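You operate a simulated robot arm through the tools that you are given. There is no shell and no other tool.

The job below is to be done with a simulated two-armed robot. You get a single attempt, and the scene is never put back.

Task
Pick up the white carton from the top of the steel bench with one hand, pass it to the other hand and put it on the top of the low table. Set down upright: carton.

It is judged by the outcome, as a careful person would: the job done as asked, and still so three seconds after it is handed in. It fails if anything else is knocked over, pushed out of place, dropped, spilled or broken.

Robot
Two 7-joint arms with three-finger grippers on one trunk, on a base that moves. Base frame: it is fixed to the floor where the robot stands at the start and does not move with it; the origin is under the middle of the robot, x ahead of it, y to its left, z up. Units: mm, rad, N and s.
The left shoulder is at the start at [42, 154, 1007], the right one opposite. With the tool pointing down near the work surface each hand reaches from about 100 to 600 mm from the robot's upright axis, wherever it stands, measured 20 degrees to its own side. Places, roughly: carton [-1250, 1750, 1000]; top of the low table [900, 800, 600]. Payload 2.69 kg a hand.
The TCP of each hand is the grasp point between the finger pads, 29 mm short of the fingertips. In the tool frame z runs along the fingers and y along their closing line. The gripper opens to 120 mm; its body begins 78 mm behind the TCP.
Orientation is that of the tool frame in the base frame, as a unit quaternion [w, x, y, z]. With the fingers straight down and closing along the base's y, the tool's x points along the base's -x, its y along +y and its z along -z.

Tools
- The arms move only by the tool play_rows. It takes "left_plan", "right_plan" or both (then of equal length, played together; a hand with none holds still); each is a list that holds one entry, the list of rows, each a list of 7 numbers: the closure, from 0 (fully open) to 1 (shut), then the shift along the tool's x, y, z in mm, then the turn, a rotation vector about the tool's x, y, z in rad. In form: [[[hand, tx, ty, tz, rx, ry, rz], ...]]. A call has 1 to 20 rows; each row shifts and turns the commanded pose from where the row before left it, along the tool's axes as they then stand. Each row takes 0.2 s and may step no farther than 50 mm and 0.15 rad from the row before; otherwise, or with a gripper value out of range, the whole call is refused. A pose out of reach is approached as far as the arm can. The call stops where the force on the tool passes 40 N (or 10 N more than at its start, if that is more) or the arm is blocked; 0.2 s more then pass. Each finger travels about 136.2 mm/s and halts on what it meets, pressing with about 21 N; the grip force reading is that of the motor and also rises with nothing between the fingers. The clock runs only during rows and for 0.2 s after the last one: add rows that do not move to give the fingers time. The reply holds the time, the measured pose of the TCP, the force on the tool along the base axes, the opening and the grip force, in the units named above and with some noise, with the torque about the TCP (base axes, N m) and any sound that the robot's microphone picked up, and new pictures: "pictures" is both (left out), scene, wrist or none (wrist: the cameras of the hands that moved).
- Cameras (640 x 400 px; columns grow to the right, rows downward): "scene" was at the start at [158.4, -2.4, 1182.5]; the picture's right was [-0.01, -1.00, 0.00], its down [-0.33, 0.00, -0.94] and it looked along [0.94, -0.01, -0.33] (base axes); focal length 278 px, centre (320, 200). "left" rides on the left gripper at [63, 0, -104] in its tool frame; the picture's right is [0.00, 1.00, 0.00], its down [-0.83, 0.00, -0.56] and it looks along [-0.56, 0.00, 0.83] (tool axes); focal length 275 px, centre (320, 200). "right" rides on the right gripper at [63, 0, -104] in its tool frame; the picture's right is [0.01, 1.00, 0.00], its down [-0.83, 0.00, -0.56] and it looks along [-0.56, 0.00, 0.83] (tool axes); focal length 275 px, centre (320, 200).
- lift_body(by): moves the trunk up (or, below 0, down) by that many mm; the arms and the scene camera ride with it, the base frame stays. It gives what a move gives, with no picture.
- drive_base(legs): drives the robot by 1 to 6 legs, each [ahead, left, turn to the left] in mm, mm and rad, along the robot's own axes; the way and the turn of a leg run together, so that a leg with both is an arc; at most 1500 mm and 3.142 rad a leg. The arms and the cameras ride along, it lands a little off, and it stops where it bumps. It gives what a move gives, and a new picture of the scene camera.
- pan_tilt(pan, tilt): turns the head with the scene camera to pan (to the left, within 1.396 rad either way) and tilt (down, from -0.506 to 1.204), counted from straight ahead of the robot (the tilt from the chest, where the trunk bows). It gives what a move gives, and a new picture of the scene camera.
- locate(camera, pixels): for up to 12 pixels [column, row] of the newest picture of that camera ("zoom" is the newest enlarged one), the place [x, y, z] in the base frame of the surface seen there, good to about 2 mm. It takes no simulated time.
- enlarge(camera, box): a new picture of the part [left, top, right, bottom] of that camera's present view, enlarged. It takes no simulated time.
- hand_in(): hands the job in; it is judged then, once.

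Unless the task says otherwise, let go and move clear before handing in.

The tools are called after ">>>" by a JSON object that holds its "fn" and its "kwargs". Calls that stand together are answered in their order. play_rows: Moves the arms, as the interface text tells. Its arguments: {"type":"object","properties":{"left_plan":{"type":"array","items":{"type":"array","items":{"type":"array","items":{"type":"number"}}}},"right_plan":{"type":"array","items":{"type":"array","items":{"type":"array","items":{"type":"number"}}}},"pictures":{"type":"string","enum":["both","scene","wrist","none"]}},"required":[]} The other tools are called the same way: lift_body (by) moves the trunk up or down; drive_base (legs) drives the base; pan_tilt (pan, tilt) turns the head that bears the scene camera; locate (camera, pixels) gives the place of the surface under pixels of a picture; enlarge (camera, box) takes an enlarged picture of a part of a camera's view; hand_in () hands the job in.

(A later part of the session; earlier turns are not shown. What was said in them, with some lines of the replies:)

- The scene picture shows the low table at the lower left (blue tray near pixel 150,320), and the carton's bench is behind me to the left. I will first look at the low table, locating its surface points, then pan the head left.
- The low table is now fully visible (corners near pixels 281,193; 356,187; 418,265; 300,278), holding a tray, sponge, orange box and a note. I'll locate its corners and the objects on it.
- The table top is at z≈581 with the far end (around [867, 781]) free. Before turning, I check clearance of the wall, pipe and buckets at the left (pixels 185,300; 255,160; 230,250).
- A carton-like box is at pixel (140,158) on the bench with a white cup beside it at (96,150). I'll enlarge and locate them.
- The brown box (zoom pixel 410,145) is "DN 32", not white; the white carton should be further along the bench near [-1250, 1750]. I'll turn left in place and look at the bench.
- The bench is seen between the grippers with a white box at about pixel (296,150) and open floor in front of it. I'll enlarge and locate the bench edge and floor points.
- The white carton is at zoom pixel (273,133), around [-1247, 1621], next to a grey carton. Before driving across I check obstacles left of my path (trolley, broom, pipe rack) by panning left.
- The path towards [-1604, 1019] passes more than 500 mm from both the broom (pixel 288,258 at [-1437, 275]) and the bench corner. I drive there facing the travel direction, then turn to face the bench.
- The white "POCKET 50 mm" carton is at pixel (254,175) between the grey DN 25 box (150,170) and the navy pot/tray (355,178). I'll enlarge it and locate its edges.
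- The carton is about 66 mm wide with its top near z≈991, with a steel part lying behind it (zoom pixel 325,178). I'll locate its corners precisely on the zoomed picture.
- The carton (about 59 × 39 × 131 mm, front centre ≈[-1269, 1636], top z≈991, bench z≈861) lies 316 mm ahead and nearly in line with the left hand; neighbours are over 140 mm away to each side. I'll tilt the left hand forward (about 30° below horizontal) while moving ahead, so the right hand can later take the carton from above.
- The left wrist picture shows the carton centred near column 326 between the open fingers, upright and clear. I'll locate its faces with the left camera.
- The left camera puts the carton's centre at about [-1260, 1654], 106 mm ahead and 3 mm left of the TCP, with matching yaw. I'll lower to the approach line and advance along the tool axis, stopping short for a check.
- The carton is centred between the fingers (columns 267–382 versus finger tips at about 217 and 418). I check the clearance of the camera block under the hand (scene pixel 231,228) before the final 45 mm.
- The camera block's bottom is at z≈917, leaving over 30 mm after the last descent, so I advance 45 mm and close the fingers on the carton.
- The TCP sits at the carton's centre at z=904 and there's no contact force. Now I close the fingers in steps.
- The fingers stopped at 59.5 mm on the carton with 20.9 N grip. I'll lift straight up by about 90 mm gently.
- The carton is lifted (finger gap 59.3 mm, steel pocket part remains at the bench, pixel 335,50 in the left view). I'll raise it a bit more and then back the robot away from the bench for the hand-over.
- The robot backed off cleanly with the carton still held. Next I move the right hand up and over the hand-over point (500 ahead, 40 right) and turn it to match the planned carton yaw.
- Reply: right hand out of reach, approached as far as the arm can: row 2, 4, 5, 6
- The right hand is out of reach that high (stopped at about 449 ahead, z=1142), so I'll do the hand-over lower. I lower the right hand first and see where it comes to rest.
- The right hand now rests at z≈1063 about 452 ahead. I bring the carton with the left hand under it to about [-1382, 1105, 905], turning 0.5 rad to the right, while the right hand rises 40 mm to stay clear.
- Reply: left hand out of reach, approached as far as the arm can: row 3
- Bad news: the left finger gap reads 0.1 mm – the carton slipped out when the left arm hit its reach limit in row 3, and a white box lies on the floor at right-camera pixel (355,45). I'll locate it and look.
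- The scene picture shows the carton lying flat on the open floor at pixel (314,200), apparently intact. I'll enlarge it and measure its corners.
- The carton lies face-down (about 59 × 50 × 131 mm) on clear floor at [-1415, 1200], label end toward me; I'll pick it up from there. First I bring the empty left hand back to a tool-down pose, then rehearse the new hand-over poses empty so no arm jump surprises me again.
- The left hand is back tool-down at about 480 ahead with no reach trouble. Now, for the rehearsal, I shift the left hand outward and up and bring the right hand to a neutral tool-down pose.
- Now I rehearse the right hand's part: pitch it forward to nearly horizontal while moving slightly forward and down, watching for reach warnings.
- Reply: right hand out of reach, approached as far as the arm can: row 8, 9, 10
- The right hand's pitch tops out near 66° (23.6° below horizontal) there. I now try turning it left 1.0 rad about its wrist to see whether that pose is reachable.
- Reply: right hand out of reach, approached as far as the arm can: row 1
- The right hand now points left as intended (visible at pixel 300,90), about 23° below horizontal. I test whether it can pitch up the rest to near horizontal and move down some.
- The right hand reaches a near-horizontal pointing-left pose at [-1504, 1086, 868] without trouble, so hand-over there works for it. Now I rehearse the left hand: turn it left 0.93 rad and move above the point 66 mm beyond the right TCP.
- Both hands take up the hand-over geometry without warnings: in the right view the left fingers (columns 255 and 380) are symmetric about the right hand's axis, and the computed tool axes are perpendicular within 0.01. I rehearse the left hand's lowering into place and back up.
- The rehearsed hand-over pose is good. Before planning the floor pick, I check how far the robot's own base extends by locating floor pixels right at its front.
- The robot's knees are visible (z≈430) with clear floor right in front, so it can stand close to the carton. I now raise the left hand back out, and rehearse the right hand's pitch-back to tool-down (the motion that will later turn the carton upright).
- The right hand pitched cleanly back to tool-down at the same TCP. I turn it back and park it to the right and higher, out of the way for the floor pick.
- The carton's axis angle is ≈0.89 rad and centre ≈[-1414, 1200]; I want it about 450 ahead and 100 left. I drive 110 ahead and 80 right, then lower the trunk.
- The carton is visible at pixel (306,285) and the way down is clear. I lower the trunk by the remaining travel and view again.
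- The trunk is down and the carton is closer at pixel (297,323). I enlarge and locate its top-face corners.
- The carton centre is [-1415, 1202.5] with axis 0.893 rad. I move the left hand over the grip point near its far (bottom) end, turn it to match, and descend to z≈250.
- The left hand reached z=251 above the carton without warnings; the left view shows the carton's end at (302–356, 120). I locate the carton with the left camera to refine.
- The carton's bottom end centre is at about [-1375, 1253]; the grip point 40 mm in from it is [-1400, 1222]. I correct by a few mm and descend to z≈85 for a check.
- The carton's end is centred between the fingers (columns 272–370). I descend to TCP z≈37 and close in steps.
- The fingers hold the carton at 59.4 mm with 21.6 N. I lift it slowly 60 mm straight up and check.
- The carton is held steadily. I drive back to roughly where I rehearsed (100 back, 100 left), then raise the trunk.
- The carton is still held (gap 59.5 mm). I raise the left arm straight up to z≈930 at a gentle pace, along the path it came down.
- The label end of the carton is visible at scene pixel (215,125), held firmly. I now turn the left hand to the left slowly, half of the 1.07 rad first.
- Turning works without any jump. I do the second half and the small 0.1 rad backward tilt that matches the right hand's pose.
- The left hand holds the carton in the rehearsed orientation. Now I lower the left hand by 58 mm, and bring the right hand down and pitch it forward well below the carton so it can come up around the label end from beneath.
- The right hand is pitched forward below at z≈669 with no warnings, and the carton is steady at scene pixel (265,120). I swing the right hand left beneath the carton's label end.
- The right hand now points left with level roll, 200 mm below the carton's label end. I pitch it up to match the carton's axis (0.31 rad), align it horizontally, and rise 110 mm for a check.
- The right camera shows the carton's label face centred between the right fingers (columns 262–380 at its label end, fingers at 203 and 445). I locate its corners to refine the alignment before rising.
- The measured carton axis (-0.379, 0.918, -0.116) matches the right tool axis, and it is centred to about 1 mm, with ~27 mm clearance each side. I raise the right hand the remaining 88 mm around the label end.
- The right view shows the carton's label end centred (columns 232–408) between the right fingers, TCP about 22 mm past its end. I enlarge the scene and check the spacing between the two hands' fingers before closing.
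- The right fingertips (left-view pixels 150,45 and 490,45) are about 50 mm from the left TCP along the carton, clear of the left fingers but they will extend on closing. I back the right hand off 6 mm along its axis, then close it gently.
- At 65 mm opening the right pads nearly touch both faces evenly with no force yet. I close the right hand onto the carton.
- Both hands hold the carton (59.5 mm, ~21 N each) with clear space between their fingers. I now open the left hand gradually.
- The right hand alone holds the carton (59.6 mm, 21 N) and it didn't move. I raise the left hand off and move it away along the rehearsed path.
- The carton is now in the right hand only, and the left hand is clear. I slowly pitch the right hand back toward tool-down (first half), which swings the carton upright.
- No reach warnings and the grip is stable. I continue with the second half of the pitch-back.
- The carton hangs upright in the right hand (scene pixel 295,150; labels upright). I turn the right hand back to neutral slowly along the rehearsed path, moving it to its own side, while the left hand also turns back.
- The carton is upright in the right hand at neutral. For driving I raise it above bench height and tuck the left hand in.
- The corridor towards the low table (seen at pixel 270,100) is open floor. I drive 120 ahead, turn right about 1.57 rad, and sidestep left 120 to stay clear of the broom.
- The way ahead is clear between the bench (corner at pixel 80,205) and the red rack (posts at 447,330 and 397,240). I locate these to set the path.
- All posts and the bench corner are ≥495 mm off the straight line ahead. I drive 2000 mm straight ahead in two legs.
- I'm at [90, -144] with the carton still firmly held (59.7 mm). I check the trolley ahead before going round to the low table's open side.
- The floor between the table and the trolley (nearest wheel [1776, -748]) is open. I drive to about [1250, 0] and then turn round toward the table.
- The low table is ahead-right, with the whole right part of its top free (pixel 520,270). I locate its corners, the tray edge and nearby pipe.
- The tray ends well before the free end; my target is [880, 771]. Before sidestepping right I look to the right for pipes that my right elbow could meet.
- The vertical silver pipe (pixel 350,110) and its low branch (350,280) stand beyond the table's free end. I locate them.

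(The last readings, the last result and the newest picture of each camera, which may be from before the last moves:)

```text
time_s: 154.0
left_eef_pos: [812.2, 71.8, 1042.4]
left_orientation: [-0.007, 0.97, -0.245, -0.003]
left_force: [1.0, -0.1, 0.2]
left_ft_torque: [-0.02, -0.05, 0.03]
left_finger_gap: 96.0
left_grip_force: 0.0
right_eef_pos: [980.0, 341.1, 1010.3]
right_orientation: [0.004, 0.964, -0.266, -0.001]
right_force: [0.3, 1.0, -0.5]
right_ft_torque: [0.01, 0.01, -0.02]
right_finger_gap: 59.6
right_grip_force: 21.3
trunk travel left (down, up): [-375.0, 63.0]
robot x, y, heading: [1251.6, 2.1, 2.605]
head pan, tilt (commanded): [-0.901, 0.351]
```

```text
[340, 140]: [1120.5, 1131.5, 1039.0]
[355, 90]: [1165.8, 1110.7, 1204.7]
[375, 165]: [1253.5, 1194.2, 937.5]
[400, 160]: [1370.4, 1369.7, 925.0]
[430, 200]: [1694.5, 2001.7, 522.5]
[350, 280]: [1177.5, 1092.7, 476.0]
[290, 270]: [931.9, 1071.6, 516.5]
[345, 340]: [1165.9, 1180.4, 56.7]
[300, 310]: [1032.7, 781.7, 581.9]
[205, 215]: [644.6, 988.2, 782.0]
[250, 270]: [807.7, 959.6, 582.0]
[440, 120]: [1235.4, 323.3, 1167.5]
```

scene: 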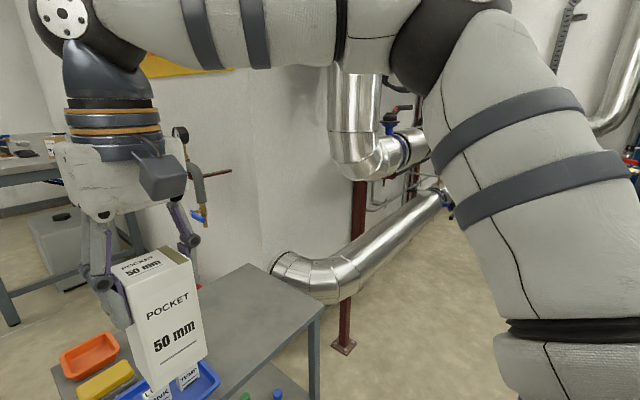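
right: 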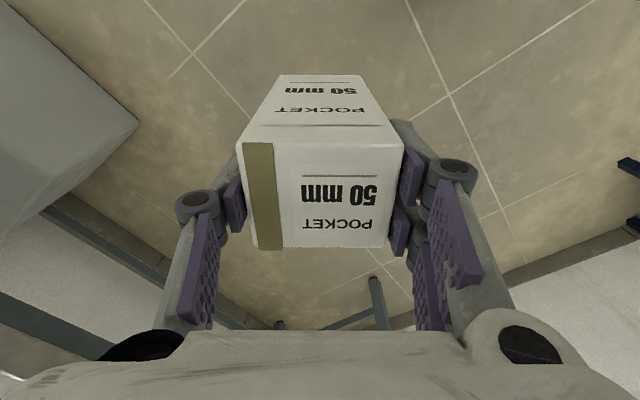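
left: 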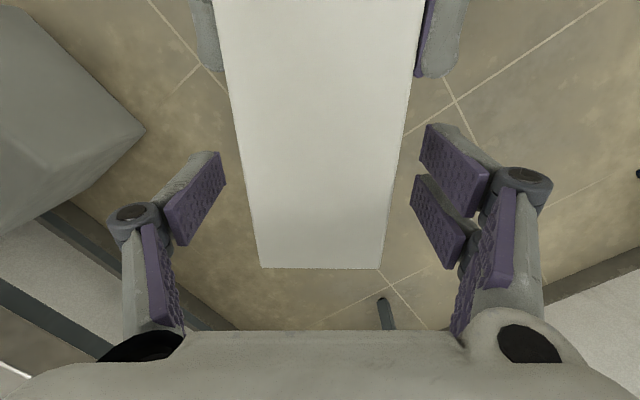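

The pipe is over 700 mm from my planned standing place and 400 mm from the target, so it's fine. I drive 226 ahead and 318 right, then look at the table.

>>> {"fn": "drive_base", "kwargs": {"legs": [[226, -318, 0]]}}

>>> {"fn": "pan_tilt", "kwargs": {"pan": -0.4, "tilt": 0.8}}

```text
time_s: 156.9
left_eef_pos: [776.2, 447.8, 1042.4]
left_orientation: [-0.008, 0.97, -0.243, -0.002]
left_force: [0.0, 0.6, 0.2]
left_ft_torque: [0.0, -0.02, -0.01]
left_finger_gap: 96.1
left_grip_force: 0.0
right_eef_pos: [942.4, 717.1, 1009.8]
right_orientation: [0.003, 0.965, -0.263, -0.002]
right_force: [-0.8, 0.1, -0.6]
right_ft_torque: [-0.02, -0.01, 0.01]
right_finger_gap: 59.8
right_grip_force: 20.9
trunk travel left (down, up): [-375.0, 63.0]
robot x, y, heading: [1211.0, 380.8, 2.608]
head pan, tilt (commanded): [-0.901, 0.351]
```

scene: 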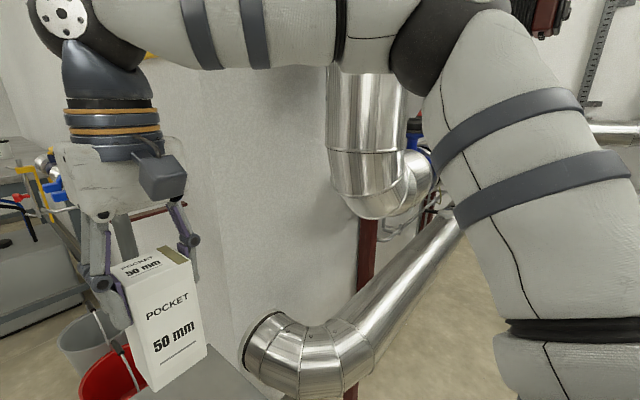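

```text
time_s: 157.9
left_eef_pos: [777.2, 447.8, 1042.8]
left_orientation: [-0.006, 0.97, -0.242, -0.003]
left_force: [-0.7, -0.4, 0.2]
left_ft_torque: [-0.01, 0.01, 0.0]
left_finger_gap: 96.0
left_grip_force: 0.0
right_eef_pos: [942.0, 719.6, 1010.0]
right_orientation: [0.004, 0.965, -0.263, -0.001]
right_force: [0.4, -0.9, -1.1]
right_ft_torque: [0.0, 0.02, -0.03]
right_finger_gap: 59.6
right_grip_force: 21.0
trunk travel left (down, up): [-375.0, 63.0]
robot x, y, heading: [1213.6, 378.8, 2.613]
head pan, tilt (commanded): [-0.4, 0.799]
```

scene: 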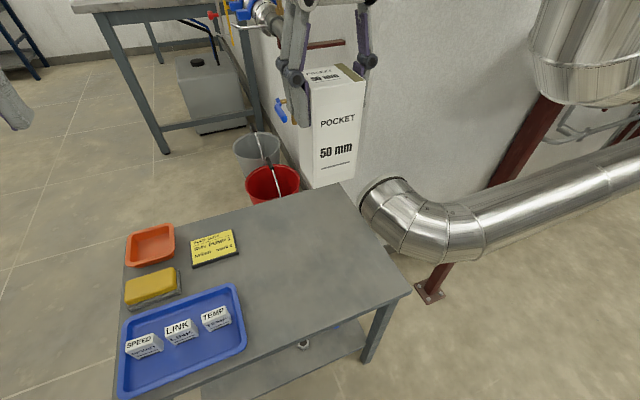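

The robot is placed and the free part of the table is in view (pixels ~300,250). I locate table points to choose the set-down spot exactly.

>>> {"fn": "locate", "kwargs": {"camera": "scene", "pixels": [[300, 250], [330, 240], [300, 280], [340, 190], [405, 292], [245, 300], [240, 240], [320, 270], [280, 230], [245, 345], [360, 215], [370, 260]]}}

```text
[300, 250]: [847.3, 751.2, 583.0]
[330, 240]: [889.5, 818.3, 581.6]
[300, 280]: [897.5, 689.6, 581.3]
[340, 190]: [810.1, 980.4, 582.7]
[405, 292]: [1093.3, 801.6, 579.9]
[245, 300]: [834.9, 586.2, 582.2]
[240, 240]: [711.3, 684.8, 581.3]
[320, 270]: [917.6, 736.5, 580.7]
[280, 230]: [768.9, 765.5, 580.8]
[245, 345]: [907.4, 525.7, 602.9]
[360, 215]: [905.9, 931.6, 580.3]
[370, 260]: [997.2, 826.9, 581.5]
```

The spot [880, 771] is free and at least 190 mm from everything. I measure the carton's hanging pose (bottom edge near pixels 313,187–352,178) to know the set-down height and its uprightness.

>>> {"fn": "enlarge", "kwargs": {"camera": "scene", "box": [270, 50, 390, 200]}}

>>> {"fn": "locate", "kwargs": {"camera": "scene", "pixels": [[315, 184], [352, 175], [315, 100], [361, 95], [335, 180], [335, 110], [357, 120], [303, 150]]}}

```text
2.67 times, centred on (330, 125) of scene
```

zoom: 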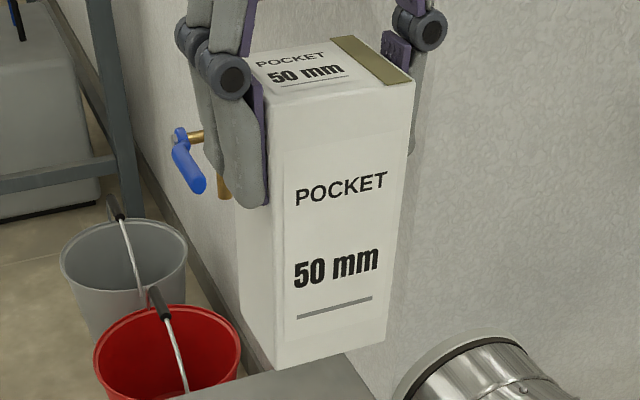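

```text
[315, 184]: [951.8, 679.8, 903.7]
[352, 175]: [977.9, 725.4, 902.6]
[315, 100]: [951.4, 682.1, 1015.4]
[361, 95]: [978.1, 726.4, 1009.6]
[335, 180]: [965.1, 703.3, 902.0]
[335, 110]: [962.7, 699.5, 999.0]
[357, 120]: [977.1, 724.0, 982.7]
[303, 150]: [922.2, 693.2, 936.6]
```

The carton hangs vertical within 0.01 rad with its bottom 112 mm below the TCP. I move 80 forward and 13 right while descending to z≈850, then on to z≈725.

>>> {"fn": "play_rows", "kwargs": {"right_plan": [[[1, -10, -1.65, 12, 0, 0, 0], [1, -10, -1.65, 20, 0, 0, 0], [1, -10, -1.65, 20, 0, 0, 0], [1, -10, -1.65, 20, 0, 0, 0], [1, -10, -1.65, 20, 0, 0, 0], [1, -10, -1.65, 20, 0, 0, 0], [1, -10, -1.65, 20, 0, 0, 0], [1, -10, -1.65, 20, 0, 0, 0], [1, 0, 0, 20, 0, 0, 0], [1, 0, 0, 20, 0, 0, 0], [1, 0, 0, 20, 0, 0, 0], [1, 0, 0, 20, 0, 0, 0], [1, 0, 0, 20, 0, 0, 0], [1, 0, 0, 20, 0, 0, 0], [1, 0, 0, 0, 0, 0, 0]]], "pictures": "both"}}

```text
time_s: 161.1
left_eef_pos: [776.2, 447.5, 1042.4]
left_orientation: [-0.01, 0.97, -0.243, -0.002]
left_force: [0.3, -0.1, -0.2]
left_ft_torque: [-0.01, 0.0, -0.02]
left_finger_gap: 96.2
left_grip_force: 0.1
right_eef_pos: [881.0, 767.7, 738.5]
right_orientation: [0.004, 0.965, -0.263, -0.001]
right_force: [-0.2, 0.5, -0.9]
right_ft_torque: [-0.02, -0.01, -0.03]
right_finger_gap: 59.8
right_grip_force: 21.4
trunk travel left (down, up): [-375.0, 63.0]
robot x, y, heading: [1211.4, 377.4, 2.613]
head pan, tilt (commanded): [-0.4, 0.799]
```

scene: 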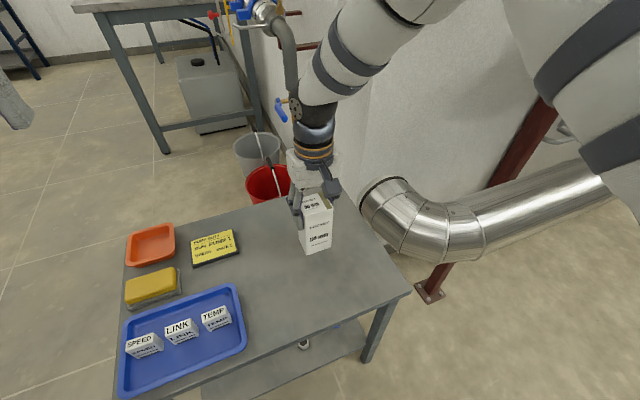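
right: 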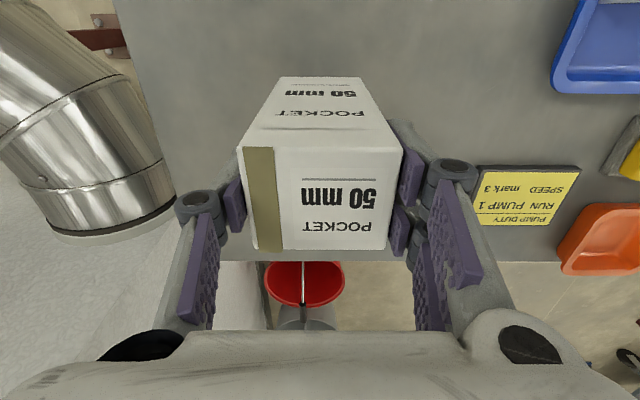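

The carton hangs over the free spot at [881, 768], about 45 mm above the table by calculation. I verify its bottom height in the picture.

>>> {"fn": "enlarge", "kwargs": {"camera": "scene", "box": [270, 170, 390, 280]}}

>>> {"fn": "locate", "kwargs": {"camera": "scene", "pixels": [[307, 250], [330, 244], [318, 248], [306, 235], [331, 230], [318, 200]]}}

```text
3.64 times, centred on (330, 225) of scene
```

zoom: 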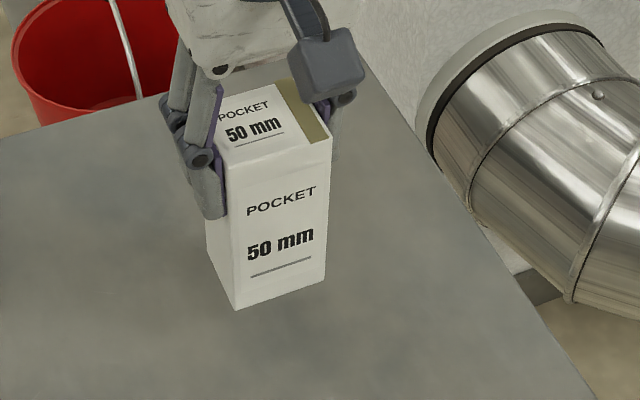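

```text
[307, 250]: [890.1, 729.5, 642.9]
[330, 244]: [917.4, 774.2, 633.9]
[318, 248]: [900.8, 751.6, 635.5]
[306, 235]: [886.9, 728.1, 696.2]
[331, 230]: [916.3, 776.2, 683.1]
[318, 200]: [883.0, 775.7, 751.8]
```

The picture confirms the bottom at z≈626, 44 mm above the table. I descend 38 mm and then probe in small steps.

>>> {"fn": "play_rows", "kwargs": {"right_plan": [[[1, 0, 0, 15, 0, 0, 0], [1, 0, 0, 13, 0, 0, 0], [1, 0, 0, 9, 0, 0, 0], [1, 0, 0, 0, 0, 0, 0]]], "pictures": "none"}}

>>> {"fn": "play_rows", "kwargs": {"right_plan": [[[1, 0, 0, 3, 0, 0, 0], [1, 0, 0, 0, 0, 0, 0]]], "pictures": "none"}}

```text
time_s: 162.1
left_eef_pos: [776.5, 448.5, 1041.7]
left_orientation: [-0.009, 0.97, -0.243, -0.002]
left_force: [-0.6, 0.3, 0.0]
left_ft_torque: [0.01, 0.01, 0.01]
left_finger_gap: 95.9
left_grip_force: 0.1
right_eef_pos: [879.3, 767.1, 700.8]
right_orientation: [0.004, 0.965, -0.263, -0.001]
right_force: [-0.3, 0.2, -0.9]
right_ft_torque: [0.0, 0.03, -0.01]
right_finger_gap: 59.4
right_grip_force: 21.2
trunk travel left (down, up): [-375.0, 63.0]
robot x, y, heading: [1211.5, 381.0, 2.607]
head pan, tilt (commanded): [-0.4, 0.799]
```

```text
time_s: 162.7
left_eef_pos: [777.6, 446.9, 1041.3]
left_orientation: [-0.008, 0.97, -0.243, -0.003]
left_force: [-0.2, 0.4, 0.7]
left_ft_torque: [0.03, -0.02, -0.01]
left_finger_gap: 96.0
left_grip_force: 0.1
right_eef_pos: [879.6, 767.4, 698.1]
right_orientation: [0.003, 0.965, -0.264, -0.001]
right_force: [0.2, 0.6, -0.9]
right_ft_torque: [-0.04, -0.01, -0.02]
right_finger_gap: 59.5
right_grip_force: 21.2
trunk travel left (down, up): [-375.0, 63.0]
robot x, y, heading: [1212.3, 382.7, 2.616]
head pan, tilt (commanded): [-0.4, 0.799]
```

No contact yet at TCP z≈698 (force −0.9 N is just the carton's weight). I step down 2 mm at a time until the force changes.

>>> {"fn": "play_rows", "kwargs": {"right_plan": [[[1, 0, 0, 2, 0, 0, 0], [1, 0, 0, 0, 0, 0, 0]]], "pictures": "none"}}

>>> {"fn": "play_rows", "kwargs": {"right_plan": [[[1, 0, 0, 1.5, 0, 0, 0], [1, 0, 0, 0, 0, 0, 0]]], "pictures": "none"}}

```text
time_s: 163.3
left_eef_pos: [777.9, 448.8, 1042.3]
left_orientation: [-0.008, 0.97, -0.243, -0.002]
left_force: [-0.6, -0.3, 0.9]
left_ft_torque: [0.03, -0.01, -0.04]
left_finger_gap: 95.9
left_grip_force: 0.0
right_eef_pos: [879.0, 767.0, 696.3]
right_orientation: [0.003, 0.965, -0.263, -0.002]
right_force: [1.3, -1.3, 3.4]
right_ft_torque: [0.11, -0.14, -0.07]
right_finger_gap: 59.6
right_grip_force: 20.8
trunk travel left (down, up): [-375.0, 63.0]
robot x, y, heading: [1211.5, 382.7, 2.616]
head pan, tilt (commanded): [-0.4, 0.799]
```

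```text
time_s: 163.9
left_eef_pos: [776.9, 446.8, 1041.3]
left_orientation: [-0.009, 0.97, -0.243, -0.003]
left_force: [-0.6, -0.2, 0.4]
left_ft_torque: [0.03, 0.01, 0.01]
left_finger_gap: 96.1
left_grip_force: 0.0
right_eef_pos: [878.8, 765.8, 695.7]
right_orientation: [0.003, 0.965, -0.264, -0.002]
right_force: [1.5, -4.5, 12.9]
right_ft_torque: [-0.1, 0.04, 0.0]
right_finger_gap: 59.6
right_grip_force: 21.2
trunk travel left (down, up): [-375.0, 63.0]
robot x, y, heading: [1213.6, 383.4, 2.608]
head pan, tilt (commanded): [-0.4, 0.799]
```

The carton has touched down (upward force 12.9 N). I ease back 1 mm to relax the pressing, then open the right hand slowly.

>>> {"fn": "play_rows", "kwargs": {"right_plan": [[[1, 0, 0, -1, 0, 0, 0], [1, 0, 0, 0, 0, 0, 0]]], "pictures": "wrist"}}

```text
time_s: 164.5
left_eef_pos: [777.1, 448.5, 1041.8]
left_orientation: [-0.01, 0.97, -0.243, -0.002]
left_force: [0.9, -0.8, 0.2]
left_ft_torque: [-0.03, -0.01, 0.02]
left_finger_gap: 95.9
left_grip_force: 0.0
right_eef_pos: [878.5, 766.5, 694.9]
right_orientation: [0.003, 0.965, -0.263, -0.001]
right_force: [-0.6, -3.1, 6.7]
right_ft_torque: [0.0, 0.25, 0.03]
right_finger_gap: 59.6
right_grip_force: 20.9
trunk travel left (down, up): [-375.0, 63.0]
robot x, y, heading: [1214.5, 380.3, 2.613]
head pan, tilt (commanded): [-0.4, 0.799]
```

right: 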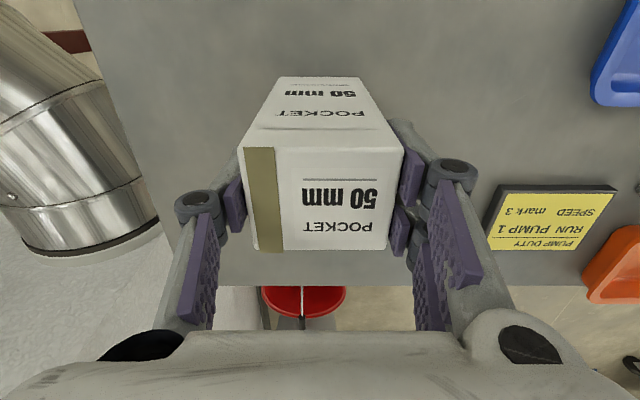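

The carton stands on the table under light load. I open the fingers in small steps.

>>> {"fn": "play_rows", "kwargs": {"right_plan": [[[0.52, 0, 0, 0, 0, 0, 0], [0.49, 0, 0, 0, 0, 0, 0], [0.46, 0, 0, 0, 0, 0, 0], [0.42, 0, 0, 0, 0, 0, 0], [0.36, 0, 0, 0, 0, 0, 0], [0.28, 0, 0, 0, 0, 0, 0], [0.2, 0, 0, 0, 0, 0, 0], [0.2, 0, 0, 0, 0, 0, 0]]], "pictures": "both"}}

```text
time_s: 166.3
left_eef_pos: [777.3, 447.3, 1042.6]
left_orientation: [-0.009, 0.97, -0.243, -0.002]
left_force: [-0.1, 0.2, 0.7]
left_ft_torque: [0.03, -0.02, 0.0]
left_finger_gap: 96.1
left_grip_force: 0.0
right_eef_pos: [878.4, 765.9, 696.0]
right_orientation: [0.003, 0.965, -0.263, -0.001]
right_force: [-0.4, 0.0, -0.4]
right_ft_torque: [0.02, 0.0, 0.02]
right_finger_gap: 96.1
right_grip_force: 0.0
trunk travel left (down, up): [-375.0, 63.0]
robot x, y, heading: [1210.5, 380.2, 2.61]
head pan, tilt (commanded): [-0.4, 0.799]
```

scene: 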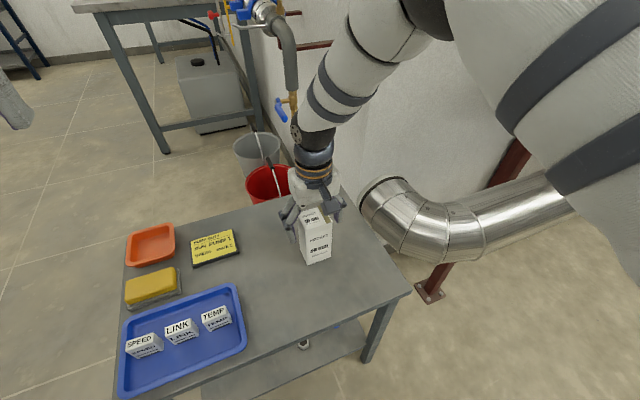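
right: 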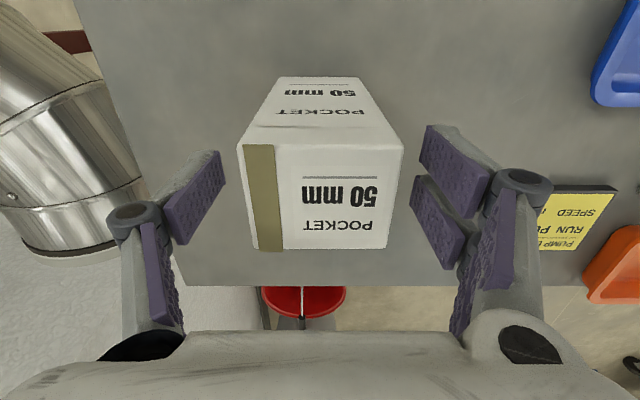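

The hand is open (96 mm) and the carton stands by itself. I raise the right hand straight up and then draw it back a bit.

>>> {"fn": "play_rows", "kwargs": {"right_plan": [[[0.2, 0, 0, -10, 0, 0, 0], [0.2, 0, 0, -20, 0, 0, 0], [0.2, 0, 0, -25, 0, 0, 0], [0.2, 0, 0, -25, 0, 0, 0], [0.2, 0, 0, -25, 0, 0, 0], [0.2, 0, 0, -25, 0, 0, 0], [0.2, 0, 0, -25, 0, 0, 0], [0.2, 12, 0, -25, 0, 0, 0], [0.2, 20, 0, -25, 0, 0, 0], [0.2, 20, 0, -25, 0, 0, 0], [0.2, 20, 0, -25, 0, 0, 0], [0.2, 0, 0, 0, 0, 0, 0]]], "pictures": "both"}}

```text
time_s: 168.9
left_eef_pos: [776.6, 447.8, 1042.4]
left_orientation: [-0.008, 0.97, -0.243, -0.002]
left_force: [-0.7, 0.5, 0.3]
left_ft_torque: [-0.02, 0.0, 0.0]
left_finger_gap: 95.9
left_grip_force: 0.1
right_eef_pos: [941.9, 732.1, 951.3]
right_orientation: [0.003, 0.964, -0.264, -0.001]
right_force: [0.6, 0.0, 0.3]
right_ft_torque: [-0.05, 0.05, 0.01]
right_finger_gap: 95.9
right_grip_force: 0.0
trunk travel left (down, up): [-375.0, 63.0]
robot x, y, heading: [1213.6, 380.2, 2.609]
head pan, tilt (commanded): [-0.4, 0.799]
```

scene: 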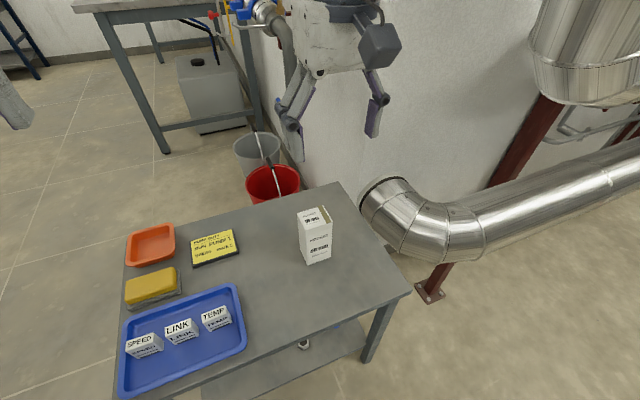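
right: 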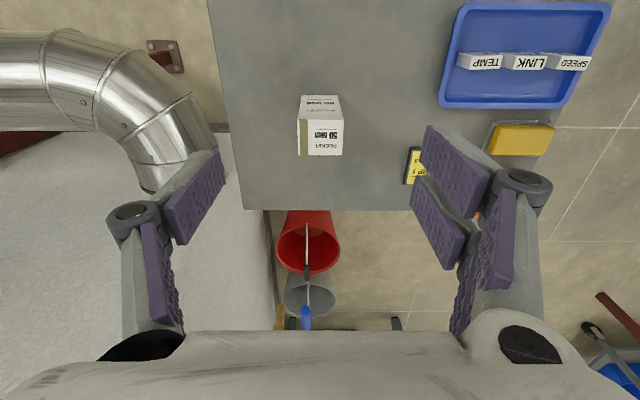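

The carton stands on the low table (scene pixel 316,236), and the right hand is clear. I check closely that it is upright and nothing else was disturbed.

>>> {"fn": "enlarge", "kwargs": {"camera": "scene", "box": [110, 170, 430, 370]}}

>>> {"fn": "locate", "kwargs": {"camera": "scene", "pixels": [[314, 212], [308, 258], [330, 252], [304, 228], [330, 232], [306, 245]]}}

```text
2.00 times, centred on (270, 270) of scene
```

zoom: 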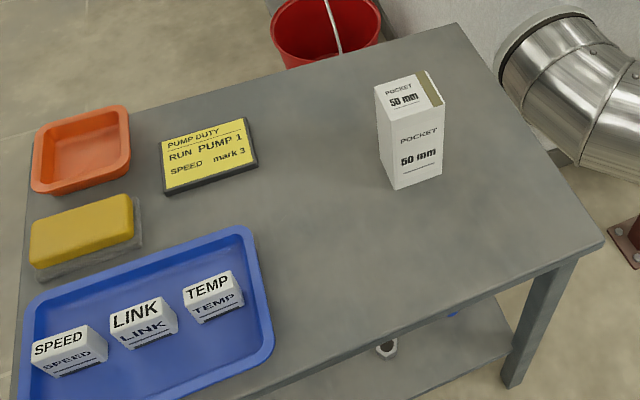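

```text
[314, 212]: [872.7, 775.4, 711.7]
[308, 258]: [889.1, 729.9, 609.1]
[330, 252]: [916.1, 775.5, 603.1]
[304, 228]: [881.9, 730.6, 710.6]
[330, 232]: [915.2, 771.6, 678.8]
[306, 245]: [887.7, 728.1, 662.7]
```

The carton stands upright on the low table with its top level at z≈711, and the tray, sponge, note and box around it are undisturbed. Both hands are clear, so I hand in the job.

>>> {"fn": "hand_in", "kwargs": {}}

```text
The job is handed in.
```

The white carton is standing upright on the free end of the low table, but I dropped it on the floor once along the way. I've handed the job in. I don't yet know how it was judged.

- **First try:** the left hand picked the carton up from the bench. On the way to the pass, the left arm hit a reach limit and the carton fell out of its grip. It landed flat on clear floor, and I saw no damage.
- **Recovery:** I practised the pass with empty hands, then picked the carton up off the floor with the left hand. I passed it to the right hand in the air and set it down with that hand.
- **Surroundings:** the other things on the low table are undisturbed. The bench items looked in place in the pictures after the drop, though I did not inspect each one closely.
- **Hands:** both are open and clear of the carton.
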